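You operate a simulated robot arm through the tools that you are given. There is no shell and no other tool. Be economical: measure what you need, move in short steps, check, and stop when the job is done.

You are at the controls of a simulated robot arm. One attempt, no reset.

## Task
Fetch the red gap gauge and stand it on the base of the stack height gauge. Take the black cartridge and leave it on the press table. Fetch the rail wiper and set it on top of the white short blue label pack. Fetch the yellow padlock and stand it on the lower shelf of the blue tool cart. Take the blue drain jug and leave it on top of the red masterbatch sack. Take the green masterbatch jar and leave it on the jogger tray. Put the purge compound pot on top of the blue masterbatch sack. Do these in any order. Set down upright: red gap gauge, black cartridge, rail wiper, yellow padlock, blue drain jug, green masterbatch jar, purge compound pot.

It is judged by the outcome, as a careful person would: the job done as asked, and still so three seconds after it is handed in. It fails if anything else is knocked over, pushed out of place, dropped, spilled or broken.

## Robot
A 7-joint arm with a two-finger parallel gripper on a trunk, on a base that drives. Base frame: it is fixed to the floor where the robot stands at the start and does not move with it; the origin is under the middle of the robot, x ahead of it, y to its left, z up. Lengths are in cm, angles in degrees, forces in N, time in s.
With the tool pointing down near the work surface it reaches from about 20 to 44 cm from the robot's upright axis, wherever it stands. Its first joint turns from -166.0 to 166.0 degrees. Places, roughly: base of the stack height gauge (12x12 cm) [68, -288, 92]; black cartridge [50, -25, 100]; blue drain jug [-525, 375, 50]; blue masterbatch sack [-850, 400, 50]; green masterbatch jar [-775, 375, 75]; jogger tray (32x15 cm) [-794, 176, 132]; lower shelf of the blue tool cart [-110, -60, 30]; press table [70, -110, 80]; purge compound pot [-750, 375, 25]; rail wiper (6x4x6 cm) [50, 150, 90]; red gap gauge [50, 0, 100]; red masterbatch sack [-825, 400, 50]; short blue label pack [50, 100, 100]; yellow padlock (4x3x9 cm) [-110, -90, 90]. Payload 3.43 kg.
The tool frame sits at the grasp point between the pads (the TCP): z along the fingers, y along the line on which they close. The tips reach 3.4 cm beyond it. The gripper opens to 12.8 cm. The fingers are 2.4 cm wide and 1.2 cm thick; the gripper's body (4.8 by 13 cm) begins 9.6 cm behind the TCP.
Orientation is told as [roll, pitch, yaw] about the base's x, y, z axes, in that order, counted from this pose: with the fingers straight down and closing along the base's y, the tool's x points along the base's -x, its y along +y and its z along -z.

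## Interface
- The arm moves only by the tool send_rows. Its arguments are lists of equal length, an entry for each row: "delta_pos": the shift along the base's x, y, z in units of 150 mm (1.0 is 150 mm), a list of three; "delta_rot": the turn, a rotation vector about the base's x, y, z in units of 120 degrees (1.0 is 120 degrees), a list of three; "gripper": the opening in per cent of the stroke, from 0 (shut) to 100 (fully open). In form: {"delta_pos": [[x, y, z], ...], "delta_rot": [[wx, wy, wz], ...], "gripper": [gripper, ...]}. A call has 1 to 10 rows; each row is the pose to reach, as a shift and turn from the pose commanded when the call began. A call with a number of a shift or a turn outside -1 to 1 is refused whole. Rows are played at 5 a second. More than 5 cm and 8.6 degrees between two rows, or a gripper value outside its range, and nothing of the call is played. Where a pose cannot be reached the arm comes as near as it can. A force on the tool above 40 N (or 10 N above the force at the start of the call, whichever is more), or a blocked arm, ends the call early, and 0.2 s more pass. The fingers move at their own pace (about 10.8 cm/s each) and stop on an object; they squeeze with about 29 N. The grip force told is the motor's: it shows also when the fingers shut on nothing. Time passes only in rows, and 0.2 s behind the last, so rows that repeat a pose let the fingers close. The reply holds the time, the measured pose of the TCP, the force on the tool along the base axes, the opening and the grip force, in the units named above and with some noise, with the torque about the TCP (base axes, N m) and any sound that the robot's microphone picked up.
- Cameras (640 x 400 px; columns grow to the right, rows downward): "scene" is now at [-0.57, 12.6, 143.75]; the picture's right is [-0.15, -0.99, 0.00], its down [-0.62, 0.09, -0.78] and it looks along [0.77, -0.12, -0.62] (base axes); focal length 231 px, centre (320, 200). "wrist" rides on the gripper at [7.6, -1.1, -16] in the tool frame; the picture's right is [0.15, 0.99, 0.00], its down [-0.88, 0.13, -0.46] and it looks along [-0.45, 0.07, 0.89] (tool axes); focal length 234 px, centre (320, 200). There is no depth. A picture from a camera that has moved, and an enlarged one, comes with that camera's place and axes in the base frame and with its lens.
- capture(camera): a new picture of that camera. The clock stands still meanwhile.
- lift_body(by): slides the trunk up (or, below 0, down) by that many cm; the arm and the scene camera ride with it, the base frame stays. It gives what a move gives, with no picture.
- roll_base(legs): drives the robot by 1 to 6 legs, each [ahead, left, turn to the left] in cm, cm and degrees, along the robot's own axes; the way and the turn of a leg run together, so that a leg with both is an arc; at most 150 cm and 180 degrees a leg. The arm and the cameras ride along, it lands a little off, and it stops where it bumps. It gives what a move gives.
- head_to(pan, tilt): turns the head with the scene camera to pan (to the left, within 86 degrees either way) and tilt (down, from -29 to 69), counted from straight ahead of the robot. It gives what a move gives.
- enlarge(camera, box): a new picture of the part [left, top, right, bottom] of that camera's present view, enlarged. The clock stands still meanwhile.
- sign_off(): hands the job in; it is judged then, once.

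Go step by step. Nothing tells you exact positions but the pictures and the camera data: compare them with the known pose of the tool, close in by small moves and look again before you grip or let go. The budget is 207 turns and 192 pictures, counting those below and the enlarged ones. Unless the task says otherwise, let go and move clear before handing in.

The tools are called after "Emit:" as name(argument=value, ...) on one line, values as JSON. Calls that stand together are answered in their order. send_rows: Moves the arm, as the interface text tells. Its arguments: {"type":"object","properties":{"delta_pos":{"type":"array","items":{"type":"array","items":{"type":"number"}}},"delta_rot":{"type":"array","items":{"type":"array","items":{"type":"number"}}},"gripper":{"type":"array","items":{"type":"number"}}},"required":["delta_pos","delta_rot","gripper"]} The other tools are called the same way: lift_body (by) slides the trunk up or down; roll_base (legs) drives the base; head_to (pan, tilt) turns the head that bears the scene camera; capture (camera) takes a picture; enlarge (camera, box) takes an enlarged picture of a part of a camera's view; sign_off () hands the job in.

At the start:

```text
t: 0.0
ee_pos: [40.47, 5.7, 116.95]
orientation: [0.0, 0.1, 0.0]
force: [-0.2, 0.7, 0.1]
ft_torque: [0.01, 0.01, 0.04]
width: 12.77
gripper_force: 0.0
trunk travel left (down, up): [-15.0, 17.4]
robot x, y, heading: [-0.08, 0.29, 0.0]
head pan, tilt: [-8.7, 38.7]
```

scene: 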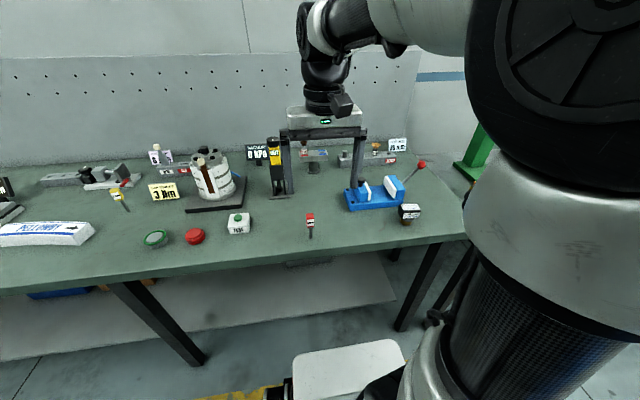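
wrist: 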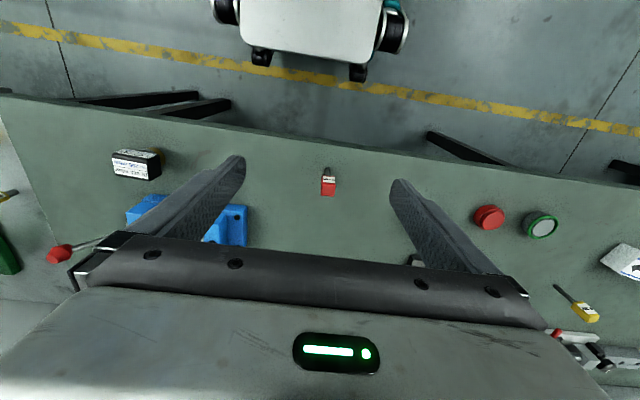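

I see the bench ahead with the red gap gauge near (49, 8) and the black cartridge near (50, -25). First I look closer at both, and around the room.

Emit:
enlarge(camera="wrist", box=[240, 120, 400, 220])

Emit:
enlarge(camera="scene", box=[260, 130, 440, 242])

Emit:
head_to(pan=60, tilt=30)

Emit:
capture(camera="scene")

Emit:
head_to(pan=-70, tilt=25)

Emit:
capture(camera="scene")

```text
4.00 times, centred on (320, 170) of wrist
camera zoom: at [32.96, 4.84, 132.79], right [-0.15, 0.99, 0.0], down [0.88, 0.13, 0.46], along [0.45, 0.07, -0.89], focal length 937 px, centre (320, 320)
```

zoom: 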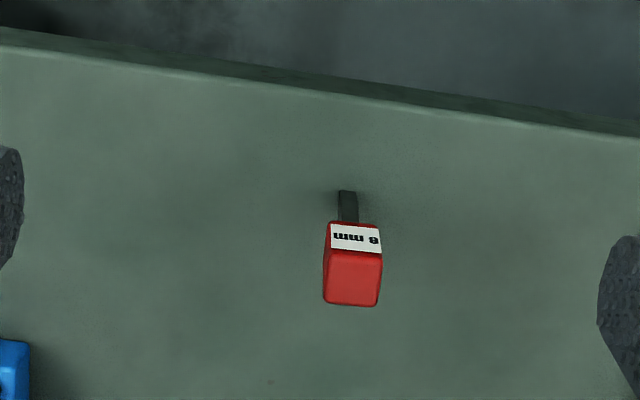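

```text
3.56 times, centred on (350, 186) of scene
camera zoom: at [-0.57, 12.6, 143.75], right [-0.15, -0.99, 0.0], down [-0.62, 0.09, -0.78], along [0.77, -0.12, -0.62], focal length 820 px, centre (213, 250)
```

zoom: 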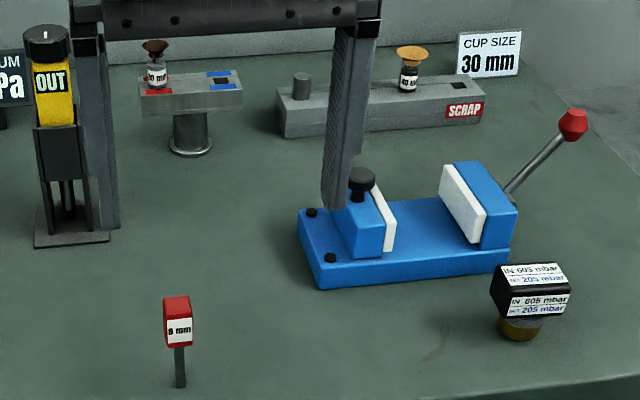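

```text
t: 1.4
ee_pos: [40.49, 5.78, 116.88]
orientation: [0.0, 0.0, 0.0]
force: [-0.1, 0.6, -0.4]
ft_torque: [-0.01, 0.01, 0.0]
width: 12.8
gripper_force: 0.1
trunk travel left (down, up): [-15.0, 17.4]
robot x, y, heading: [-0.22, -0.08, -0.2]
head pan, tilt: [60.0, 30.0]
```

```text
187 pictures are left
camera scene: at [-4.53, 21.72, 145.08], right [0.87, -0.5, 0.0], down [-0.25, -0.43, -0.87], along [0.43, 0.75, -0.5], focal length 231 px, centre (320, 200)
```

scene: 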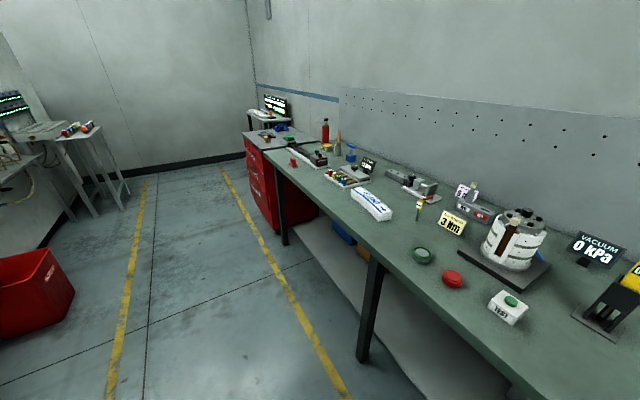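

```text
t: 3.5
ee_pos: [40.48, 5.82, 116.91]
orientation: [-0.1, 0.0, 0.0]
force: [0.1, -0.7, 0.8]
ft_torque: [0.04, -0.03, 0.0]
width: 12.79
gripper_force: 0.0
trunk travel left (down, up): [-15.0, 17.4]
robot x, y, heading: [-0.07, -0.21, -0.0]
head pan, tilt: [-70.0, 25.0]
```

```text
186 pictures are left
camera scene: at [-5.9, 5.23, 145.88], right [-0.94, -0.34, 0.0], down [-0.14, 0.4, -0.91], along [0.31, -0.85, -0.42], focal length 231 px, centre (320, 200)
```

scene: 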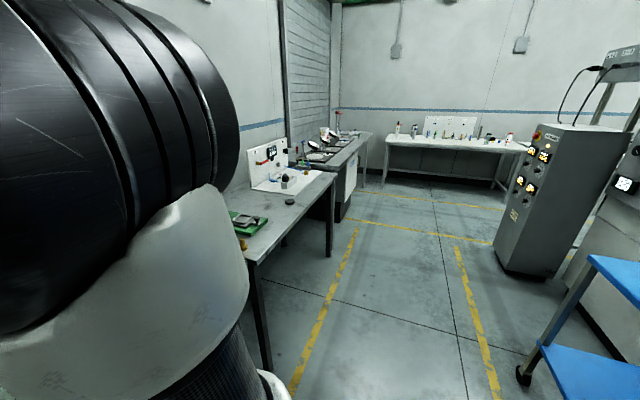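

The gauge stands on a thin blade at about (47.7, 8.2), its red block from z 95.5 to 99.8, and the table top is at 90. I drive a little closer and look again.

Emit:
roll_base(legs=[[10, 0, 0]])

Emit:
send_rows(delta_pos=[[-0.2, 0.16, 0], [-0.2, 0.16, -0.2]], delta_rot=[[0, 0, 0], [0, 0, 0]], gripper=[60, 60])

Emit:
capture(camera="wrist")

```text
t: 4.7
ee_pos: [50.28, 5.83, 116.78]
orientation: [0.0, 0.0, 0.0]
force: [0.3, -0.5, 0.0]
ft_torque: [-0.02, 0.02, 0.01]
width: 12.8
gripper_force: 0.0
trunk travel left (down, up): [-15.0, 17.4]
robot x, y, heading: [10.05, -0.13, 0.1]
head pan, tilt: [-70.0, 25.0]
```

```text
t: 5.3
ee_pos: [47.47, 8.28, 113.89]
orientation: [0.0, -0.1, -0.1]
force: [-0.8, -0.2, -0.1]
ft_torque: [0.01, -0.03, 0.02]
width: 7.68
gripper_force: 0.1
trunk travel left (down, up): [-15.0, 17.4]
robot x, y, heading: [10.18, -0.26, -0.1]
head pan, tilt: [-70.0, 25.0]
```

```text
185 pictures are left
camera wrist: at [39.85, 7.3, 129.82], right [-0.15, 0.99, 0.0], down [0.88, 0.13, 0.46], along [0.45, 0.07, -0.89], focal length 234 px, centre (320, 200)
```

wrist: 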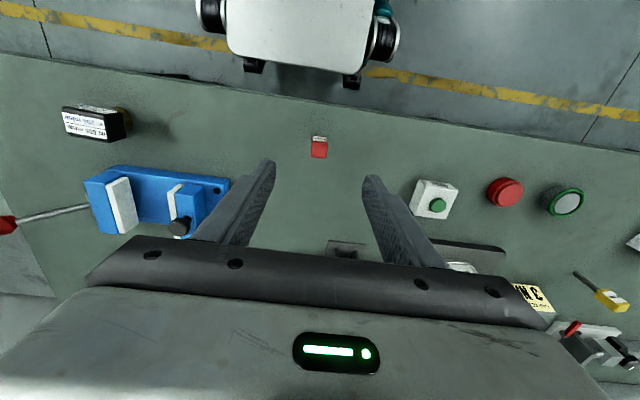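

The gauge block is right under the tool at about (47.7, 8.4). I descend and close on the red block.

Emit:
send_rows(delta_pos=[[0.015, 0.01, -0.3], [0.015, 0.01, -0.6], [0.015, 0.01, -0.85]], delta_rot=[[0, 0, 0], [0, 0, 0], [0, 0, 0]], gripper=[50, 50, 50])

Emit:
capture(camera="wrist")

```text
t: 6.1
ee_pos: [47.59, 8.38, 100.97]
orientation: [0.0, 0.1, 0.0]
force: [-0.1, -0.1, -0.2]
ft_torque: [0.0, -0.01, 0.02]
width: 6.4
gripper_force: 0.0
trunk travel left (down, up): [-15.0, 17.4]
robot x, y, heading: [10.08, -0.1, -0.3]
head pan, tilt: [-70.0, 25.0]
```

```text
184 pictures are left
camera wrist: at [40.09, 7.36, 116.92], right [-0.15, 0.99, 0.0], down [0.88, 0.13, 0.46], along [0.45, 0.07, -0.89], focal length 234 px, centre (320, 200)
```

wrist: 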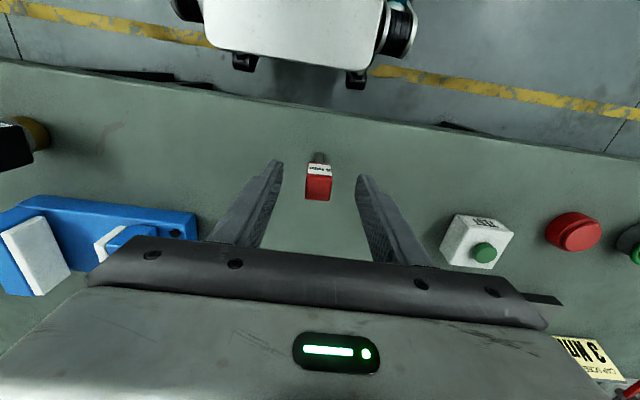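

It lines up; I lower to the block and close.

Emit:
send_rows(delta_pos=[[0.01, 0.0, -0.23], [0.01, 0.0, -0.23], [0.01, 0, -0.23], [0.01, 0, -0.23], [0.01, 0, -0.23]], delta_rot=[[0, 0, 0], [0, 0, 0], [0, 0, 0], [0, 0, 0], [0, 0, 0]], gripper=[50, 30, 20, 10, 5])

Emit:
capture(camera="wrist")

```text
t: 7.3
ee_pos: [47.76, 8.32, 97.69]
orientation: [0.0, 0.0, 0.0]
force: [0.2, 0.1, -0.6]
ft_torque: [0.03, 0.0, 0.0]
width: 2.13
gripper_force: 29.0
trunk travel left (down, up): [-15.0, 17.4]
robot x, y, heading: [9.9, -0.05, 0.1]
head pan, tilt: [-70.0, 25.0]
```

```text
183 pictures are left
camera wrist: at [40.26, 7.37, 113.57], right [-0.15, 0.99, 0.0], down [0.88, 0.13, 0.46], along [0.45, 0.07, -0.89], focal length 234 px, centre (320, 200)
```

wrist: 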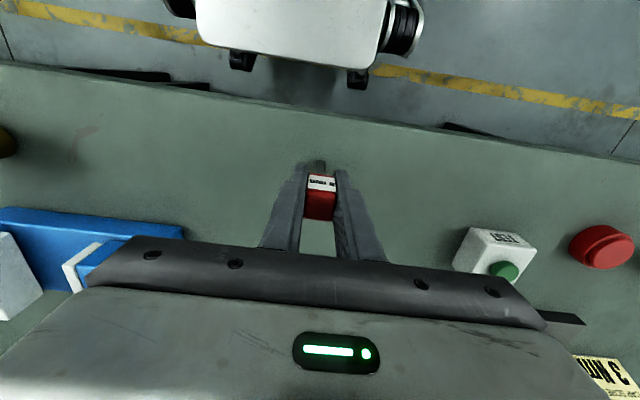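

Gauge held. I lift it, retract, back away and drive along the benches to the stack height gauge.

Emit:
send_rows(delta_pos=[[0, 0, 0.3], [0, 0, 0.6], [0, 0, 0.9], [0, 0, 1.0], [-0.3, 0, 1.0], [-0.6, -0.2, 1.0]], delta_rot=[[0, 0, 0], [0, 0, 0], [0, 0, 0], [0, 0, 0], [0, 0, 0], [0, 0, 0]], gripper=[5, 5, 5, 5, 5, 5])

Emit:
roll_base(legs=[[-18, 0, 0], [0, -140, 0], [0, -140, 0]])

Emit:
head_to(pan=-5, tilt=38)

Emit:
capture(camera="scene")

Emit:
capture(camera="wrist")

```text
refused: row 6 steps farther than a row can; nothing moved
```

```text
t: 35.3
ee_pos: [28.66, -272.95, 97.73]
orientation: [0.1, 0.1, -0.9]
force: [0.5, -0.7, 0.1]
ft_torque: [0.02, -0.02, 0.03]
width: 2.14
gripper_force: 29.6
trunk travel left (down, up): [-15.0, 17.4]
robot x, y, heading: [-9.52, -280.55, -1.2]
head pan, tilt: [-70.0, 25.0]
```

```text
t: 36.6
ee_pos: [28.66, -272.92, 97.66]
orientation: [0.0, -0.1, -0.9]
force: [0.2, 1.0, -0.2]
ft_torque: [-0.01, 0.01, 0.02]
width: 2.11
gripper_force: 28.6
trunk travel left (down, up): [-15.0, 17.4]
robot x, y, heading: [-9.42, -280.5, -1.1]
head pan, tilt: [-5.0, 38.0]
```

```text
182 pictures are left
camera scene: at [-9.66, -267.51, 143.85], right [-0.1, -0.99, 0.0], down [-0.61, 0.06, -0.79], along [0.78, -0.08, -0.62], focal length 231 px, centre (320, 200)
```

scene: 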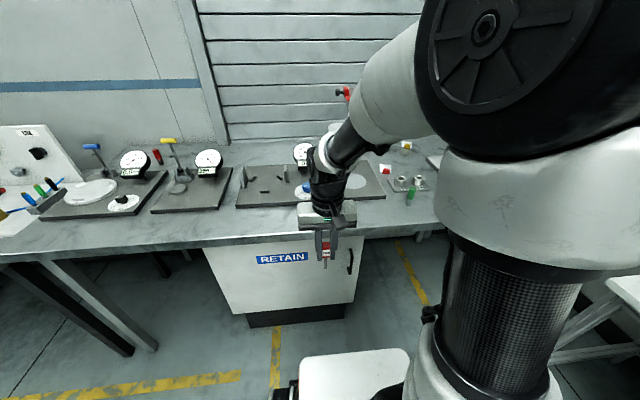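

```text
181 pictures are left
camera wrist: at [21.09, -273.79, 113.57], right [-0.13, 0.99, 0.0], down [0.88, 0.12, 0.46], along [0.45, 0.06, -0.89], focal length 234 px, centre (320, 200)
```

wrist: 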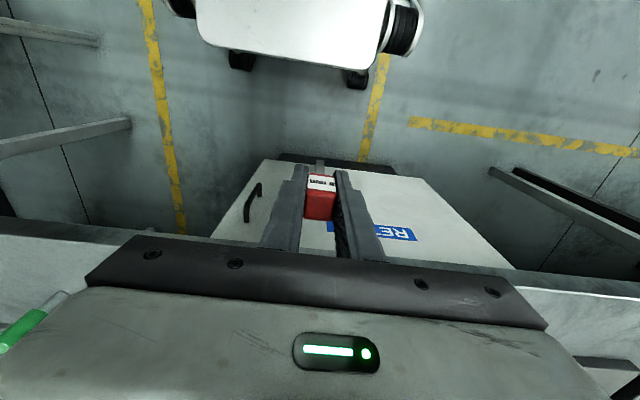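

The robot is opposite the gauges and the red gauge is still held (the lift had been refused, but it was pulled clear of the bench edge cleanly). I lift the arm now and look at the bases.

Emit:
send_rows(delta_pos=[[0, 0, 0.3], [0, 0, 0.6], [0, 0, 0.9], [0, 0, 1.0]], delta_rot=[[0, 0, 0], [0, 0, 0], [0, 0, 0], [0, 0, 0]], gripper=[5, 5, 5, 5])

Emit:
capture(camera="wrist")

Emit:
enlarge(camera="scene", box=[60, 70, 440, 308])

```text
t: 37.6
ee_pos: [28.63, -272.77, 112.6]
orientation: [-0.1, 0.1, -0.9]
force: [-0.3, 0.4, -0.6]
ft_torque: [0.04, 0.03, 0.01]
width: 2.11
gripper_force: 28.8
trunk travel left (down, up): [-15.0, 17.4]
robot x, y, heading: [-9.67, -280.92, -0.9]
head pan, tilt: [-5.0, 38.0]
```

```text
180 pictures are left
camera wrist: at [21.05, -273.72, 128.63], right [-0.13, 0.99, 0.0], down [0.88, 0.12, 0.45], along [0.45, 0.06, -0.89], focal length 234 px, centre (320, 200)
```

wrist: 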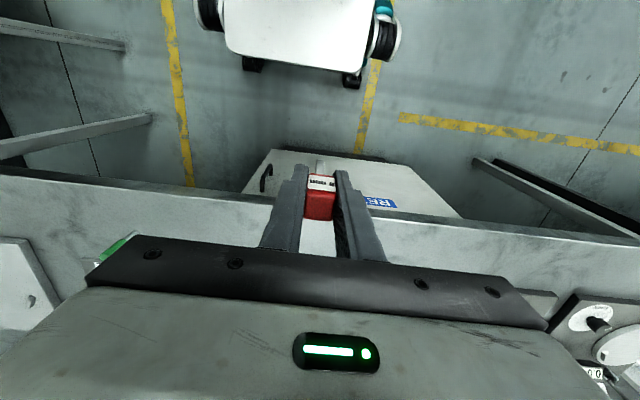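

```text
1.68 times, centred on (250, 189) of scene
camera zoom: at [-9.67, -267.5, 143.85], right [-0.1, -0.99, 0.0], down [-0.61, 0.06, -0.79], along [0.78, -0.08, -0.62], focal length 388 px, centre (438, 218)
```

zoom: 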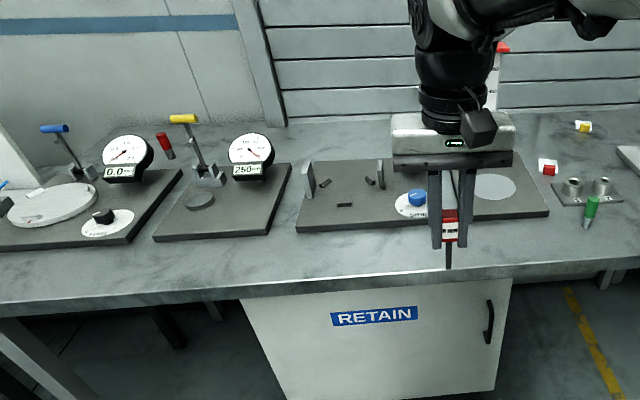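

The stack height gauge is hidden behind the gripper. I shift right for a clear view.

Emit:
roll_base(legs=[[0, -28, 0]])

Emit:
head_to(pan=-2, tilt=38)

Emit:
capture(camera="scene")

Emit:
enlarge(camera="scene", box=[200, 90, 400, 215])

```text
t: 40.9
ee_pos: [28.25, -300.67, 112.6]
orientation: [-0.1, 0.1, -1.0]
force: [0.6, -0.1, 0.2]
ft_torque: [-0.02, -0.02, 0.0]
width: 2.12
gripper_force: 29.5
trunk travel left (down, up): [-15.0, 17.4]
robot x, y, heading: [-10.3, -308.25, -1.0]
head pan, tilt: [-5.0, 38.0]
```

```text
t: 41.6
ee_pos: [28.13, -300.76, 112.69]
orientation: [0.0, 0.0, -0.9]
force: [0.0, 0.7, -0.5]
ft_torque: [0.0, -0.02, -0.02]
width: 2.12
gripper_force: 29.5
trunk travel left (down, up): [-15.0, 17.4]
robot x, y, heading: [-9.67, -308.63, -0.8]
head pan, tilt: [-2.0, 38.0]
```

```text
178 pictures are left
camera scene: at [-10.08, -294.91, 143.85], right [-0.05, -1.0, 0.0], down [-0.61, 0.03, -0.79], along [0.79, -0.04, -0.62], focal length 231 px, centre (320, 200)
```

scene: 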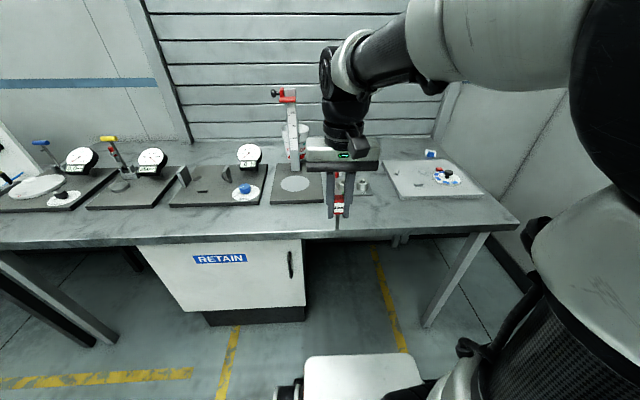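

```text
3.20 times, centred on (300, 152) of scene
camera zoom: at [-10.08, -294.91, 143.85], right [-0.05, -1.0, 0.0], down [-0.61, 0.03, -0.79], along [0.79, -0.04, -0.62], focal length 738 px, centre (384, 352)
```

zoom: 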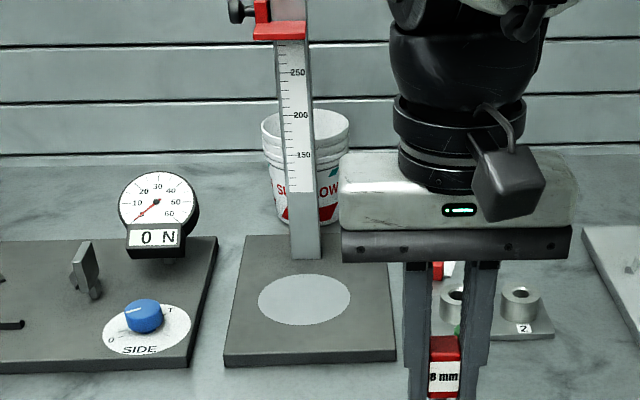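

The base's disc is at about (67.5, -288.5) and the column stands behind it near x 80. I drive up so the arm reaches it from the front, then look.

Emit:
roll_base(legs=[[0, 14, 0.9], [28, 0, 0]])

Emit:
head_to(pan=-12, tilt=45)

Emit:
capture(camera="scene")

Emit:
capture(camera="wrist")

```text
t: 45.1
ee_pos: [55.93, -286.45, 112.66]
orientation: [0.0, 0.0, -0.2]
force: [0.1, 0.2, 0.1]
ft_torque: [0.01, -0.02, 0.01]
width: 2.13
gripper_force: 29.3
trunk travel left (down, up): [-15.0, 17.4]
robot x, y, heading: [17.89, -295.06, -0.0]
head pan, tilt: [-2.0, 38.0]
```

```text
t: 45.8
ee_pos: [55.85, -286.6, 112.63]
orientation: [0.0, 0.0, -0.4]
force: [-0.5, 0.3, -1.0]
ft_torque: [-0.02, 0.03, 0.01]
width: 2.11
gripper_force: 29.5
trunk travel left (down, up): [-15.0, 17.4]
robot x, y, heading: [18.0, -294.68, -0.3]
head pan, tilt: [-12.0, 45.0]
```

```text
176 pictures are left
camera scene: at [17.29, -281.92, 143.27], right [-0.13, -0.99, 0.0], down [-0.66, 0.09, -0.74], along [0.74, -0.1, -0.67], focal length 231 px, centre (320, 200)
```

scene: 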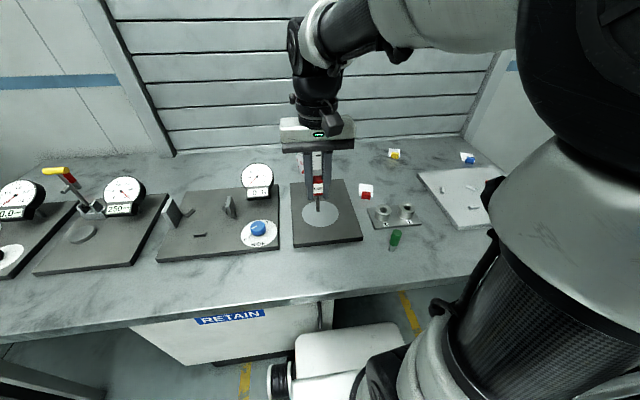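

```text
175 pictures are left
camera wrist: at [48.42, -287.43, 128.57], right [-0.14, 0.99, 0.0], down [0.88, 0.13, 0.45], along [0.45, 0.06, -0.89], focal length 234 px, centre (320, 200)
```

wrist: 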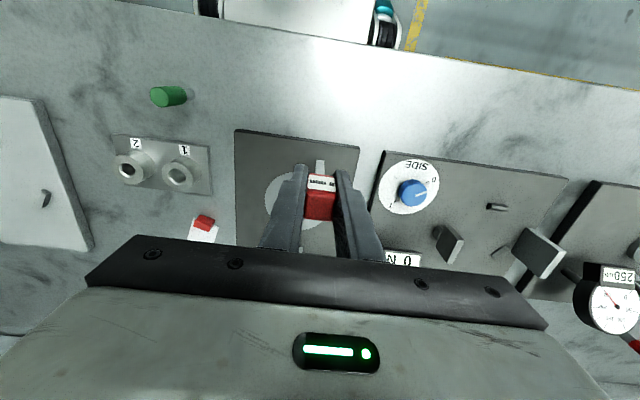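

The disc is at (67.5, -289). I come 5 cm closer so the reach is comfortable.

Emit:
roll_base(legs=[[5, 0, 0]])

Emit:
head_to(pan=-12, tilt=30)

Emit:
enlarge(camera="scene", box=[220, 60, 400, 240])

```text
t: 46.8
ee_pos: [58.49, -286.49, 112.71]
orientation: [0.0, 0.0, -0.1]
force: [0.9, 0.1, 0.1]
ft_torque: [0.0, -0.02, 0.0]
width: 2.11
gripper_force: 28.7
trunk travel left (down, up): [-15.0, 17.4]
robot x, y, heading: [20.41, -294.85, 0.3]
head pan, tilt: [-12.0, 45.0]
stopped in leg 1: the robot was blocked; the commanded pose is now the measured one
```

```text
t: 47.5
ee_pos: [58.46, -286.39, 112.56]
orientation: [0.0, 0.1, 0.2]
force: [1.2, 0.5, -1.0]
ft_torque: [0.0, -0.02, 0.03]
width: 2.12
gripper_force: 28.6
trunk travel left (down, up): [-15.0, 17.4]
robot x, y, heading: [20.8, -294.83, 0.1]
head pan, tilt: [-12.0, 30.0]
```

```text
2.22 times, centred on (310, 150) of scene
camera zoom: at [20.34, -282.86, 145.08], right [-0.21, -0.98, 0.0], down [-0.49, 0.1, -0.87], along [0.85, -0.18, -0.5], focal length 512 px, centre (342, 311)
```

zoom: 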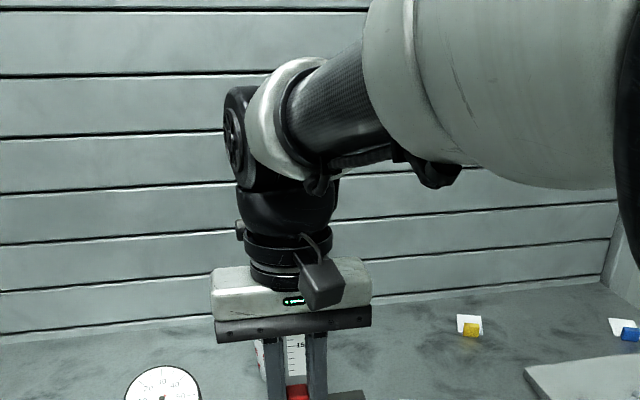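

Base is stopped just at the bench; reach is about 45 cm. I move over the front of the disc, still high, and check.

Emit:
send_rows(delta_pos=[[0.15, -0.06, 0], [0.3, -0.12, -0.1], [0.467, -0.173, -0.3]], delta_rot=[[0, 0, 0], [0, 0, 0], [0, 0, 0]], gripper=[5, 5, 5])

Emit:
capture(camera="wrist")

Emit:
head_to(pan=-12, tilt=42)

Emit:
enlarge(camera="scene", box=[220, 60, 400, 240])

```text
t: 48.3
ee_pos: [65.43, -288.94, 108.23]
orientation: [-0.1, 0.0, 0.2]
force: [-1.1, 1.1, -0.2]
ft_torque: [-0.02, -0.02, -0.02]
width: 2.15
gripper_force: 29.3
trunk travel left (down, up): [-15.0, 17.4]
robot x, y, heading: [20.51, -294.69, -0.1]
head pan, tilt: [-12.0, 30.0]
```

```text
173 pictures are left
camera wrist: at [57.94, -289.95, 124.1], right [-0.15, 0.99, 0.0], down [0.88, 0.13, 0.46], along [0.45, 0.07, -0.89], focal length 234 px, centre (320, 200)
```

wrist: 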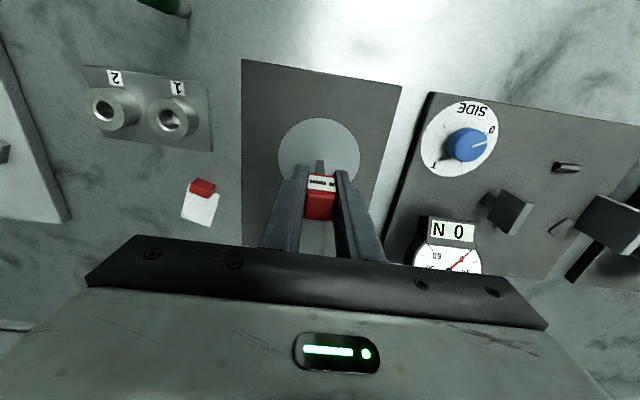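

```text
t: 49.1
ee_pos: [65.39, -288.95, 108.15]
orientation: [0.0, -0.1, 0.1]
force: [1.2, 0.5, -0.4]
ft_torque: [0.05, 0.02, -0.02]
width: 2.11
gripper_force: 29.3
trunk travel left (down, up): [-15.0, 17.4]
robot x, y, heading: [20.38, -294.92, 0.3]
head pan, tilt: [-12.0, 42.0]
```

```text
2.22 times, centred on (310, 150) of scene
camera zoom: at [19.68, -282.72, 143.26], right [-0.21, -0.98, 0.0], down [-0.65, 0.14, -0.74], along [0.73, -0.15, -0.67], focal length 512 px, centre (342, 311)
```

zoom: 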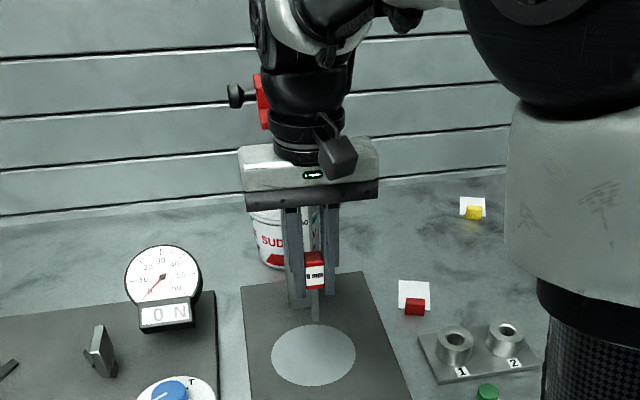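

Aligned above the disc with clearance to the slider. I lower in small steps feeling for contact.

Emit:
send_rows(delta_pos=[[0, 0, -0.25], [0, 0, -0.48], [0, 0, -0.5]], delta_rot=[[0, 0, 0], [0, 0, 0], [0, 0, 0]], gripper=[5, 5, 5])

Emit:
enlarge(camera="scene", box=[270, 150, 370, 250])

```text
t: 49.9
ee_pos: [65.65, -288.99, 100.67]
orientation: [0.0, 0.0, 0.0]
force: [0.4, -0.4, 0.3]
ft_torque: [0.05, -0.01, 0.02]
width: 2.11
gripper_force: 29.1
trunk travel left (down, up): [-15.0, 17.4]
robot x, y, heading: [20.19, -294.62, 0.1]
head pan, tilt: [-12.0, 42.0]
```

```text
4.00 times, centred on (320, 200) of scene
camera zoom: at [19.7, -282.72, 143.26], right [-0.21, -0.98, 0.0], down [-0.65, 0.14, -0.74], along [0.73, -0.15, -0.67], focal length 923 px, centre (320, 200)
```

zoom: 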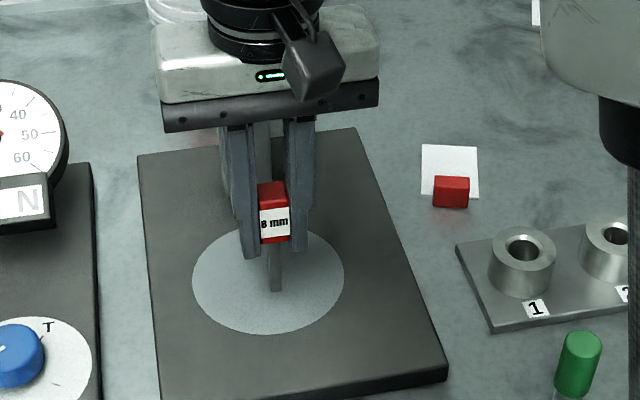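

The blade tip is under 1 cm above the disc. I go down in fine steps.

Emit:
send_rows(delta_pos=[[0, 0, -0.02], [0, 0, -0.03]], delta_rot=[[0, 0, 0], [0, 0, 0]], gripper=[5, 5])

Emit:
send_rows(delta_pos=[[0, 0, -0.01], [0, 0, -0.015]], delta_rot=[[0, 0, 0], [0, 0, 0]], gripper=[5, 5])

Emit:
enlarge(camera="scene", box=[290, 180, 340, 230])

```text
t: 50.5
ee_pos: [65.42, -288.95, 100.24]
orientation: [0.0, 0.0, 0.1]
force: [0.1, -0.4, -0.3]
ft_torque: [-0.03, 0.0, -0.03]
width: 2.12
gripper_force: 29.3
trunk travel left (down, up): [-15.0, 17.4]
robot x, y, heading: [20.68, -294.65, 0.0]
head pan, tilt: [-12.0, 42.0]
```

```text
t: 51.1
ee_pos: [65.46, -288.96, 99.8]
orientation: [-0.1, -0.1, 0.0]
force: [0.3, 0.3, -0.5]
ft_torque: [0.04, -0.01, -0.03]
width: 2.12
gripper_force: 28.9
trunk travel left (down, up): [-15.0, 17.4]
robot x, y, heading: [20.67, -294.95, 0.1]
head pan, tilt: [-12.0, 42.0]
```

```text
8.00 times, centred on (315, 205) of scene
camera zoom: at [19.68, -282.72, 143.26], right [-0.21, -0.98, 0.0], down [-0.65, 0.14, -0.74], along [0.73, -0.15, -0.67], focal length 1845 px, centre (360, 160)
```

zoom: 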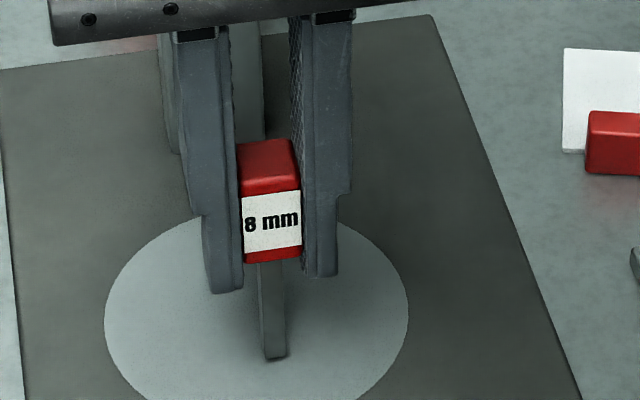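

Still no contact; continuing in small steps.

Emit:
send_rows(delta_pos=[[0, 0, -0.01]], delta_rot=[[0, 0, 0]], gripper=[5])

Emit:
send_rows(delta_pos=[[0, 0, -0.01]], delta_rot=[[0, 0, 0]], gripper=[5])

Emit:
send_rows(delta_pos=[[0, 0, -0.01]], delta_rot=[[0, 0, 0]], gripper=[5])

Emit:
enlarge(camera="scene", box=[290, 180, 340, 230])

```text
t: 51.5
ee_pos: [65.49, -288.96, 99.81]
orientation: [-0.1, -0.1, 0.1]
force: [-0.4, -0.2, 0.1]
ft_torque: [0.0, 0.0, -0.03]
width: 2.12
gripper_force: 28.7
trunk travel left (down, up): [-15.0, 17.4]
robot x, y, heading: [20.71, -294.68, 0.0]
head pan, tilt: [-12.0, 42.0]
```

```text
t: 51.9
ee_pos: [65.41, -288.95, 99.73]
orientation: [0.0, 0.0, 0.0]
force: [-0.5, 0.1, 0.2]
ft_torque: [0.02, -0.02, 0.02]
width: 2.11
gripper_force: 29.0
trunk travel left (down, up): [-15.0, 17.4]
robot x, y, heading: [20.73, -295.12, 0.0]
head pan, tilt: [-12.0, 42.0]
```

```text
t: 52.3
ee_pos: [65.4, -288.96, 99.68]
orientation: [0.0, -0.2, 0.0]
force: [-1.8, -0.3, 9.6]
ft_torque: [-0.04, 0.15, 0.01]
width: 2.13
gripper_force: 29.1
trunk travel left (down, up): [-15.0, 17.4]
robot x, y, heading: [20.41, -295.0, -0.0]
head pan, tilt: [-12.0, 42.0]
```

```text
8.00 times, centred on (315, 205) of scene
camera zoom: at [19.61, -282.73, 143.28], right [-0.21, -0.98, 0.0], down [-0.65, 0.14, -0.74], along [0.73, -0.15, -0.67], focal length 1845 px, centre (360, 160)
```

zoom: 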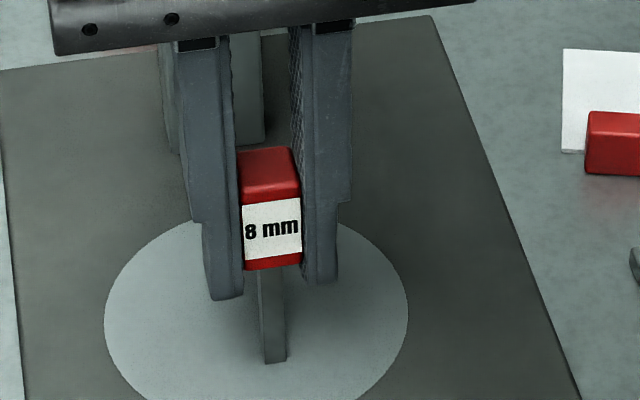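

Contact felt (9.6 N). I ease off a hair, open, and rise straight up.

Emit:
send_rows(delta_pos=[[0, 0, 0.004], [0, 0, 0.004], [0, 0, 0.004], [0, 0, 0.004]], delta_rot=[[0, 0, 0], [0, 0, 0], [0, 0, 0], [0, 0, 0]], gripper=[20, 30, 40, 50])

Emit:
send_rows(delta_pos=[[0, 0, 0.15], [0, 0, 0.35], [0, 0, 0.65], [0, 0, 0.95], [-0.2, 0, 0.95], [-0.45, 0, 0.95]], delta_rot=[[0, 0, 0], [0, 0, 0], [0, 0, 0], [0, 0, 0], [0, 0, 0], [0, 0, 0]], gripper=[50, 50, 50, 50, 50, 50])

Emit:
enlarge(camera="scene", box=[240, 130, 400, 230])

```text
t: 53.3
ee_pos: [65.41, -289.02, 99.54]
orientation: [0.1, 0.1, 0.1]
force: [-0.5, -0.4, 0.4]
ft_torque: [-0.04, 0.01, -0.02]
width: 6.39
gripper_force: 0.0
trunk travel left (down, up): [-15.0, 17.4]
robot x, y, heading: [20.42, -294.92, 0.2]
head pan, tilt: [-12.0, 42.0]
```

```text
t: 54.7
ee_pos: [58.7, -289.12, 113.39]
orientation: [-0.1, 0.7, -0.2]
force: [0.2, 0.6, -0.1]
ft_torque: [0.01, 0.04, -0.01]
width: 6.41
gripper_force: 0.1
trunk travel left (down, up): [-15.0, 17.4]
robot x, y, heading: [20.59, -294.88, 0.1]
head pan, tilt: [-12.0, 42.0]
```

```text
4.00 times, centred on (320, 180) of scene
camera zoom: at [19.8, -283.21, 143.67], right [-0.26, -0.97, 0.0], down [-0.61, 0.16, -0.77], along [0.75, -0.2, -0.63], focal length 923 px, centre (320, 280)
```

zoom: 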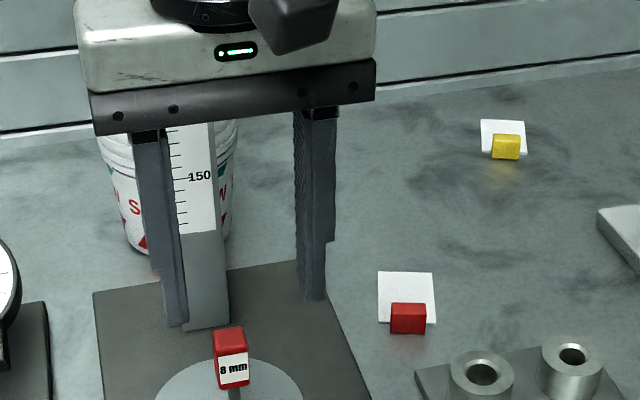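

The gauge stands on the disc. Now I back out and return to the black cartridge.

Emit:
roll_base(legs=[[-30, 0, 0], [0, 135, 0], [0, 135, 0]])

Emit:
head_to(pan=-5, tilt=45)

Emit:
capture(camera="scene")

Emit:
capture(camera="wrist")

```text
t: 82.3
ee_pos: [31.9, -19.5, 113.71]
orientation: [0.0, 0.0, -1.0]
force: [-0.2, 0.0, 0.0]
ft_torque: [0.02, -0.01, -0.01]
width: 6.43
gripper_force: 0.1
trunk travel left (down, up): [-15.0, 17.4]
robot x, y, heading: [-6.26, -24.55, -0.9]
head pan, tilt: [-12.0, 42.0]
```

```text
t: 83.0
ee_pos: [32.13, -19.65, 113.48]
orientation: [0.0, 0.5, -1.1]
force: [-0.7, 0.6, 0.0]
ft_torque: [-0.03, 0.0, -0.01]
width: 6.38
gripper_force: 0.1
trunk travel left (down, up): [-15.0, 17.4]
robot x, y, heading: [-6.18, -24.18, -1.1]
head pan, tilt: [-5.0, 45.0]
```

```text
167 pictures are left
camera scene: at [-6.71, -12.74, 143.8], right [-0.26, -0.97, 0.0], down [-0.6, 0.16, -0.78], along [0.76, -0.21, -0.62], focal length 231 px, centre (320, 200)
```

scene: 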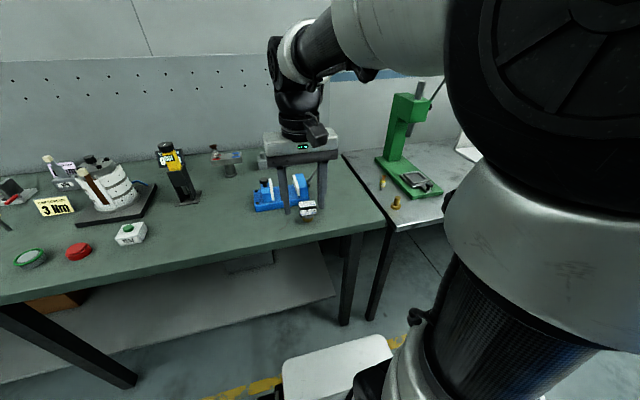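

```text
166 pictures are left
camera wrist: at [24.65, -20.34, 129.49], right [-0.13, 0.99, 0.0], down [0.89, 0.11, 0.45], along [0.44, 0.06, -0.89], focal length 234 px, centre (320, 200)
```

wrist: 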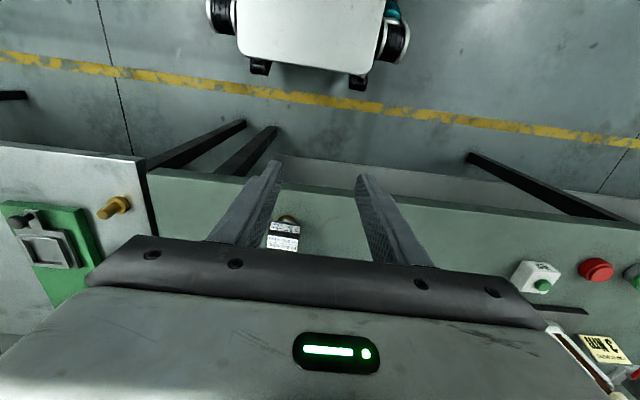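

Cartridge is near (48.5, -24). I drive closer with the arm high.

Emit:
roll_base(legs=[[13, 0, 1]])

Emit:
send_rows(delta_pos=[[0, -0.2, 0], [0, -0.35, 0]], delta_rot=[[0, 0, 0], [0, 0, 0]], gripper=[80, 80])

Emit:
capture(camera="wrist")

Emit:
enlarge(camera="scene", box=[220, 140, 400, 252])

```text
t: 84.3
ee_pos: [44.88, -18.87, 113.51]
orientation: [0.0, 0.5, -0.1]
force: [0.2, -0.2, 0.1]
ft_torque: [0.02, 0.03, 0.04]
width: 6.4
gripper_force: 0.1
trunk travel left (down, up): [-15.0, 17.4]
robot x, y, heading: [6.88, -24.51, 0.1]
head pan, tilt: [-5.0, 45.0]
```

```text
t: 84.9
ee_pos: [44.77, -24.23, 113.67]
orientation: [0.0, 0.2, 0.0]
force: [0.2, 0.3, -0.3]
ft_torque: [0.0, -0.04, 0.02]
width: 10.24
gripper_force: 0.0
trunk travel left (down, up): [-15.0, 17.4]
robot x, y, heading: [6.67, -24.91, -0.1]
head pan, tilt: [-5.0, 45.0]
```

```text
165 pictures are left
camera wrist: at [37.34, -25.09, 129.6], right [-0.15, 0.99, 0.0], down [0.88, 0.13, 0.45], along [0.45, 0.07, -0.89], focal length 234 px, centre (320, 200)
```

wrist: 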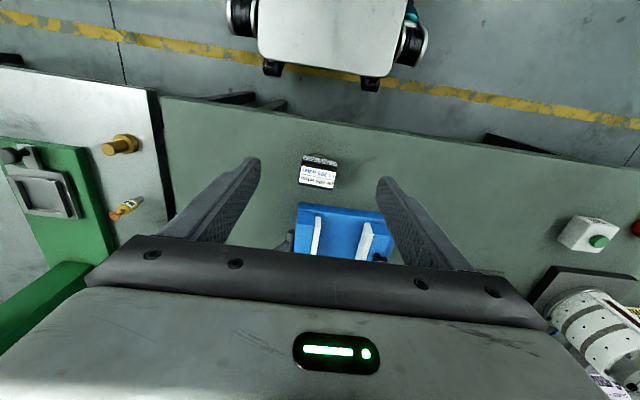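

```text
3.56 times, centred on (310, 196) of scene
camera zoom: at [5.76, -11.54, 142.92], right [-0.1, -1.0, 0.0], down [-0.7, 0.07, -0.72], along [0.71, -0.07, -0.7], focal length 820 px, centre (356, 214)
```

zoom: 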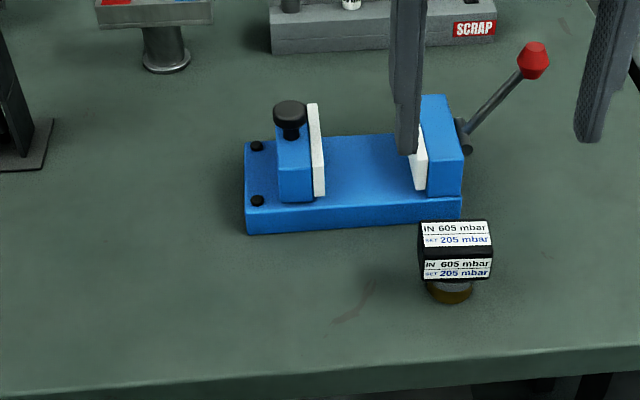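

Cartridge box centre at about (49, -23.6), top near z 97, width ~5.5 along y. I descend above it and check once.

Emit:
send_rows(delta_pos=[[0.28, 0.043, 0], [0.28, 0.043, -0.3], [0.28, 0.043, -0.6], [0.28, 0.043, -0.8]], delta_rot=[[0, 0, 0], [0, 0, 0], [0, 0, 0], [0, 0, 0]], gripper=[80, 80, 80, 80])

Emit:
capture(camera="wrist")

Emit:
enlarge(camera="scene", box=[270, 140, 390, 240])

```text
t: 85.9
ee_pos: [49.09, -23.57, 101.41]
orientation: [0.0, 0.4, -0.1]
force: [0.3, 0.2, 0.0]
ft_torque: [0.02, -0.01, 0.03]
width: 10.25
gripper_force: 0.1
trunk travel left (down, up): [-15.0, 17.4]
robot x, y, heading: [7.0, -24.58, -0.0]
head pan, tilt: [-5.0, 45.0]
```

```text
163 pictures are left
camera wrist: at [41.68, -24.53, 117.39], right [-0.15, 0.99, 0.0], down [0.88, 0.13, 0.45], along [0.44, 0.07, -0.89], focal length 234 px, centre (320, 200)
```

wrist: 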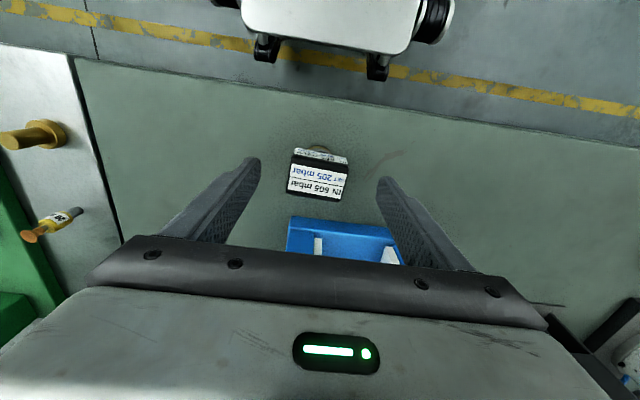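

```text
4.00 times, centred on (330, 190) of scene
camera zoom: at [5.76, -11.47, 142.83], right [-0.09, -1.0, 0.0], down [-0.7, 0.06, -0.71], along [0.7, -0.06, -0.71], focal length 923 px, centre (280, 240)
```

zoom: 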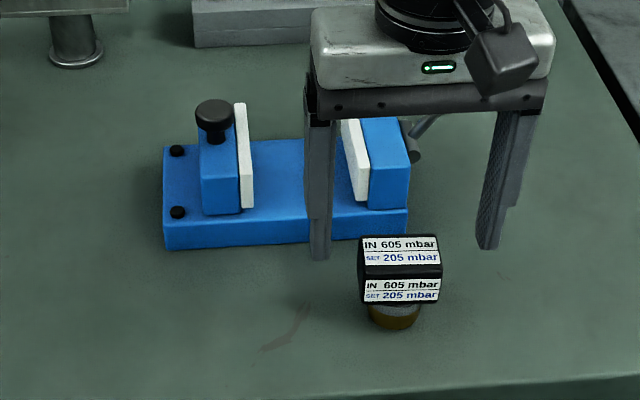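

Aligned. I lower to z ≈ 95 and close.

Emit:
send_rows(delta_pos=[[0.03, 0.01, -0.25], [0.03, 0.01, -0.41], [0.03, 0.01, -0.41], [0.03, 0.01, -0.41], [0.03, 0.01, -0.41]], delta_rot=[[0, 0, 0], [0, 0, 0], [0, 0, 0], [0, 0, 0], [0, 0, 0]], gripper=[80, 80, 55, 35, 25])

Emit:
enlarge(camera="scene", box=[270, 140, 390, 240])

```text
t: 87.1
ee_pos: [49.65, -23.35, 95.36]
orientation: [-0.1, 0.6, -0.1]
force: [0.7, 0.0, -0.1]
ft_torque: [0.0, 0.02, -0.03]
width: 5.65
gripper_force: 29.1
trunk travel left (down, up): [-15.0, 17.4]
robot x, y, heading: [6.66, -24.76, -0.0]
head pan, tilt: [-5.0, 45.0]
```

```text
4.00 times, centred on (330, 190) of scene
camera zoom: at [5.78, -11.47, 142.82], right [-0.09, -1.0, 0.0], down [-0.7, 0.06, -0.71], along [0.7, -0.06, -0.71], focal length 923 px, centre (280, 240)
```

zoom: 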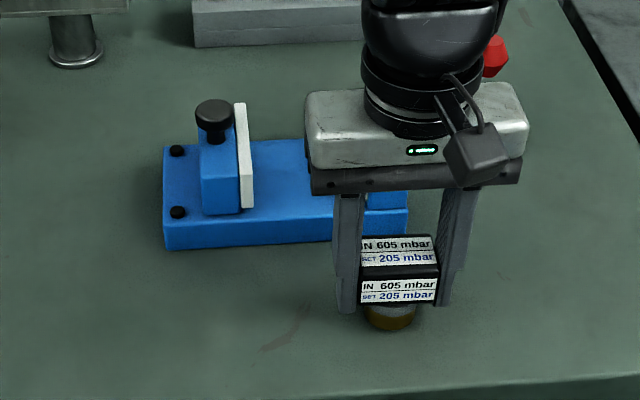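

Gripped at 5.65 cm. I lift.

Emit:
send_rows(delta_pos=[[0, 0, 0.3], [0, 0, 0.6], [0, 0, 0.9], [0, 0, 1.0], [-0.2, 0, 1.0], [-0.45, 0, 1.0]], delta_rot=[[0, 0, 0], [0, 0, 0], [0, 0, 0], [0, 0, 0], [0, 0, 0], [0, 0, 0]], gripper=[25, 25, 25, 25, 25, 25])

Emit:
capture(camera="wrist")

```text
t: 88.5
ee_pos: [42.77, -23.37, 110.25]
orientation: [0.0, 0.5, -0.1]
force: [0.1, -0.3, -2.4]
ft_torque: [-0.02, 0.04, 0.0]
width: 5.62
gripper_force: 28.6
trunk travel left (down, up): [-15.0, 17.4]
robot x, y, heading: [7.12, -24.97, 0.3]
head pan, tilt: [-5.0, 45.0]
```

```text
160 pictures are left
camera wrist: at [35.42, -24.3, 126.31], right [-0.15, 0.99, 0.0], down [0.89, 0.13, 0.45], along [0.44, 0.07, -0.89], focal length 234 px, centre (320, 200)
```

wrist: 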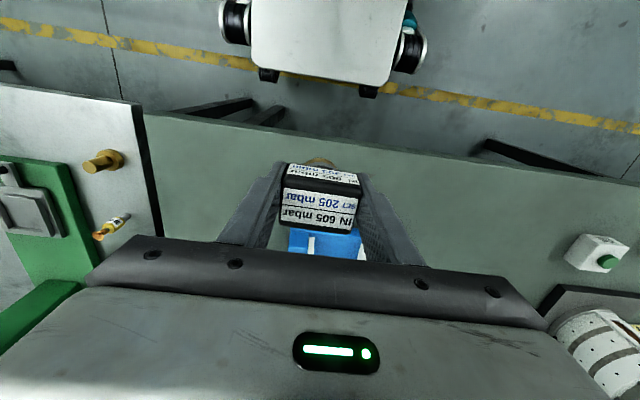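

Now back away and drive right to the press table.

Emit:
roll_base(legs=[[-16, 0, 0], [0, -78, 0]])

Emit:
head_to(pan=-5, tilt=42)

Emit:
capture(camera="scene")

Emit:
capture(camera="wrist")

```text
t: 97.3
ee_pos: [26.66, -100.65, 110.25]
orientation: [0.1, 0.5, -0.1]
force: [-0.1, -0.2, -3.2]
ft_torque: [0.04, 0.01, 0.0]
width: 5.6
gripper_force: 29.5
trunk travel left (down, up): [-15.0, 17.4]
robot x, y, heading: [-9.93, -102.04, -0.0]
head pan, tilt: [-5.0, 45.0]
```

```text
t: 98.0
ee_pos: [26.8, -100.65, 110.33]
orientation: [0.0, 0.6, -0.3]
force: [-0.4, 0.1, -2.8]
ft_torque: [0.03, 0.01, 0.0]
width: 5.57
gripper_force: 29.2
trunk travel left (down, up): [-15.0, 17.4]
robot x, y, heading: [-9.64, -101.86, -0.4]
head pan, tilt: [-5.0, 42.0]
```

```text
159 pictures are left
camera scene: at [-10.12, -88.65, 143.25], right [-0.09, -1.0, 0.0], down [-0.67, 0.06, -0.74], along [0.74, -0.07, -0.67], focal length 231 px, centre (320, 200)
```

scene: 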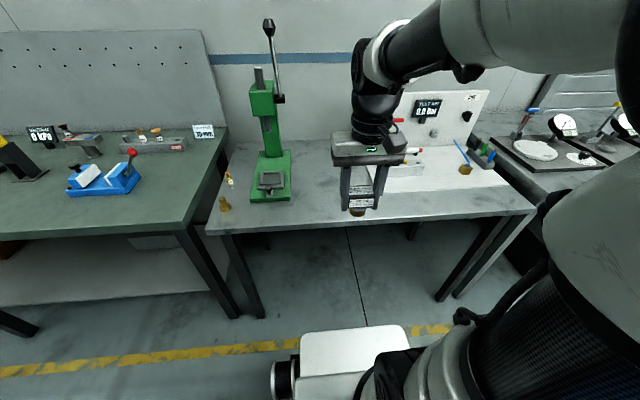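

```text
158 pictures are left
camera wrist: at [19.32, -101.51, 126.3], right [-0.14, 0.99, 0.0], down [0.89, 0.13, 0.45], along [0.44, 0.06, -0.89], focal length 234 px, centre (320, 200)
```

wrist: 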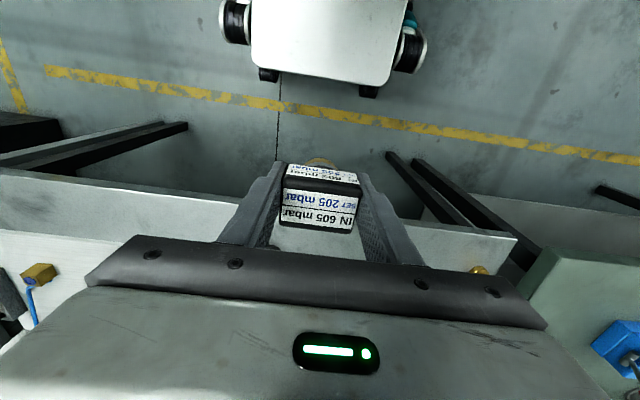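

The press table has bare space between the green press (y -84) and the white board (y -115); I aim for (56, -97). I drive in.

Emit:
roll_base(legs=[[24, 0, 0.3]])

Emit:
send_rows(delta_pos=[[0.15, 0.1, -0.2], [0.35, 0.24, -0.4], [0.35, 0.24, -0.7], [0.35, 0.24, -1.0]], delta_rot=[[0, 0, 0], [0, 0, 0], [0, 0, 0], [0, 0, 0]], gripper=[25, 25, 25, 25])

Emit:
capture(camera="scene")

Emit:
capture(camera="wrist")

```text
t: 99.7
ee_pos: [50.64, -100.33, 110.39]
orientation: [0.1, 0.4, 0.1]
force: [0.2, -0.8, -1.8]
ft_torque: [0.03, 0.05, 0.0]
width: 5.61
gripper_force: 28.9
trunk travel left (down, up): [-15.0, 17.4]
robot x, y, heading: [14.91, -101.98, 0.3]
head pan, tilt: [-5.0, 42.0]
```

```text
t: 100.7
ee_pos: [55.82, -96.79, 95.24]
orientation: [0.1, 0.5, 0.2]
force: [-0.3, 0.0, -3.1]
ft_torque: [-0.02, 0.0, 0.0]
width: 5.58
gripper_force: 29.4
trunk travel left (down, up): [-15.0, 17.4]
robot x, y, heading: [14.63, -101.83, 0.1]
head pan, tilt: [-5.0, 42.0]
```

```text
157 pictures are left
camera scene: at [13.81, -88.61, 143.26], right [-0.08, -1.0, 0.0], down [-0.67, 0.05, -0.74], along [0.74, -0.06, -0.67], focal length 231 px, centre (320, 200)
```

scene: 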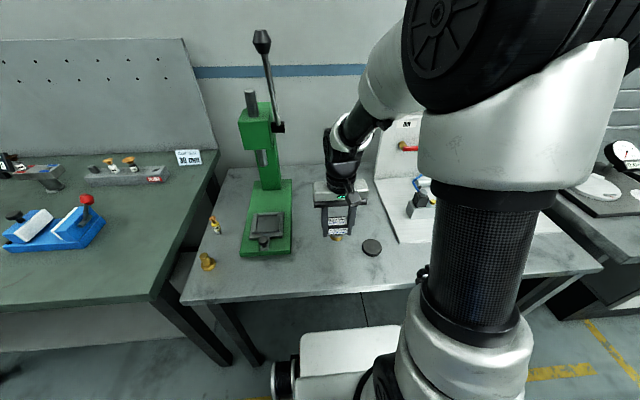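

```text
156 pictures are left
camera wrist: at [48.55, -97.77, 111.22], right [-0.15, 0.99, 0.0], down [0.88, 0.13, 0.45], along [0.44, 0.07, -0.89], focal length 234 px, centre (320, 200)
```

wrist: 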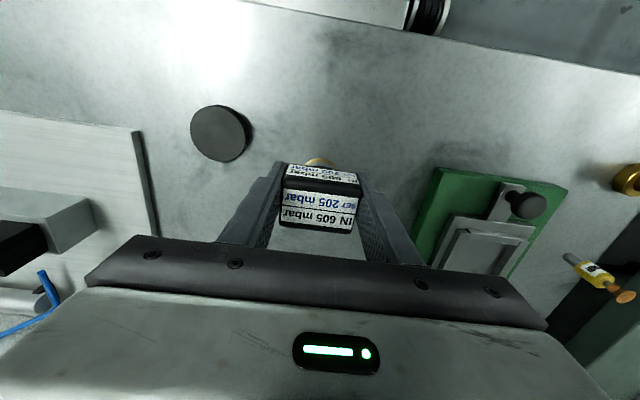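

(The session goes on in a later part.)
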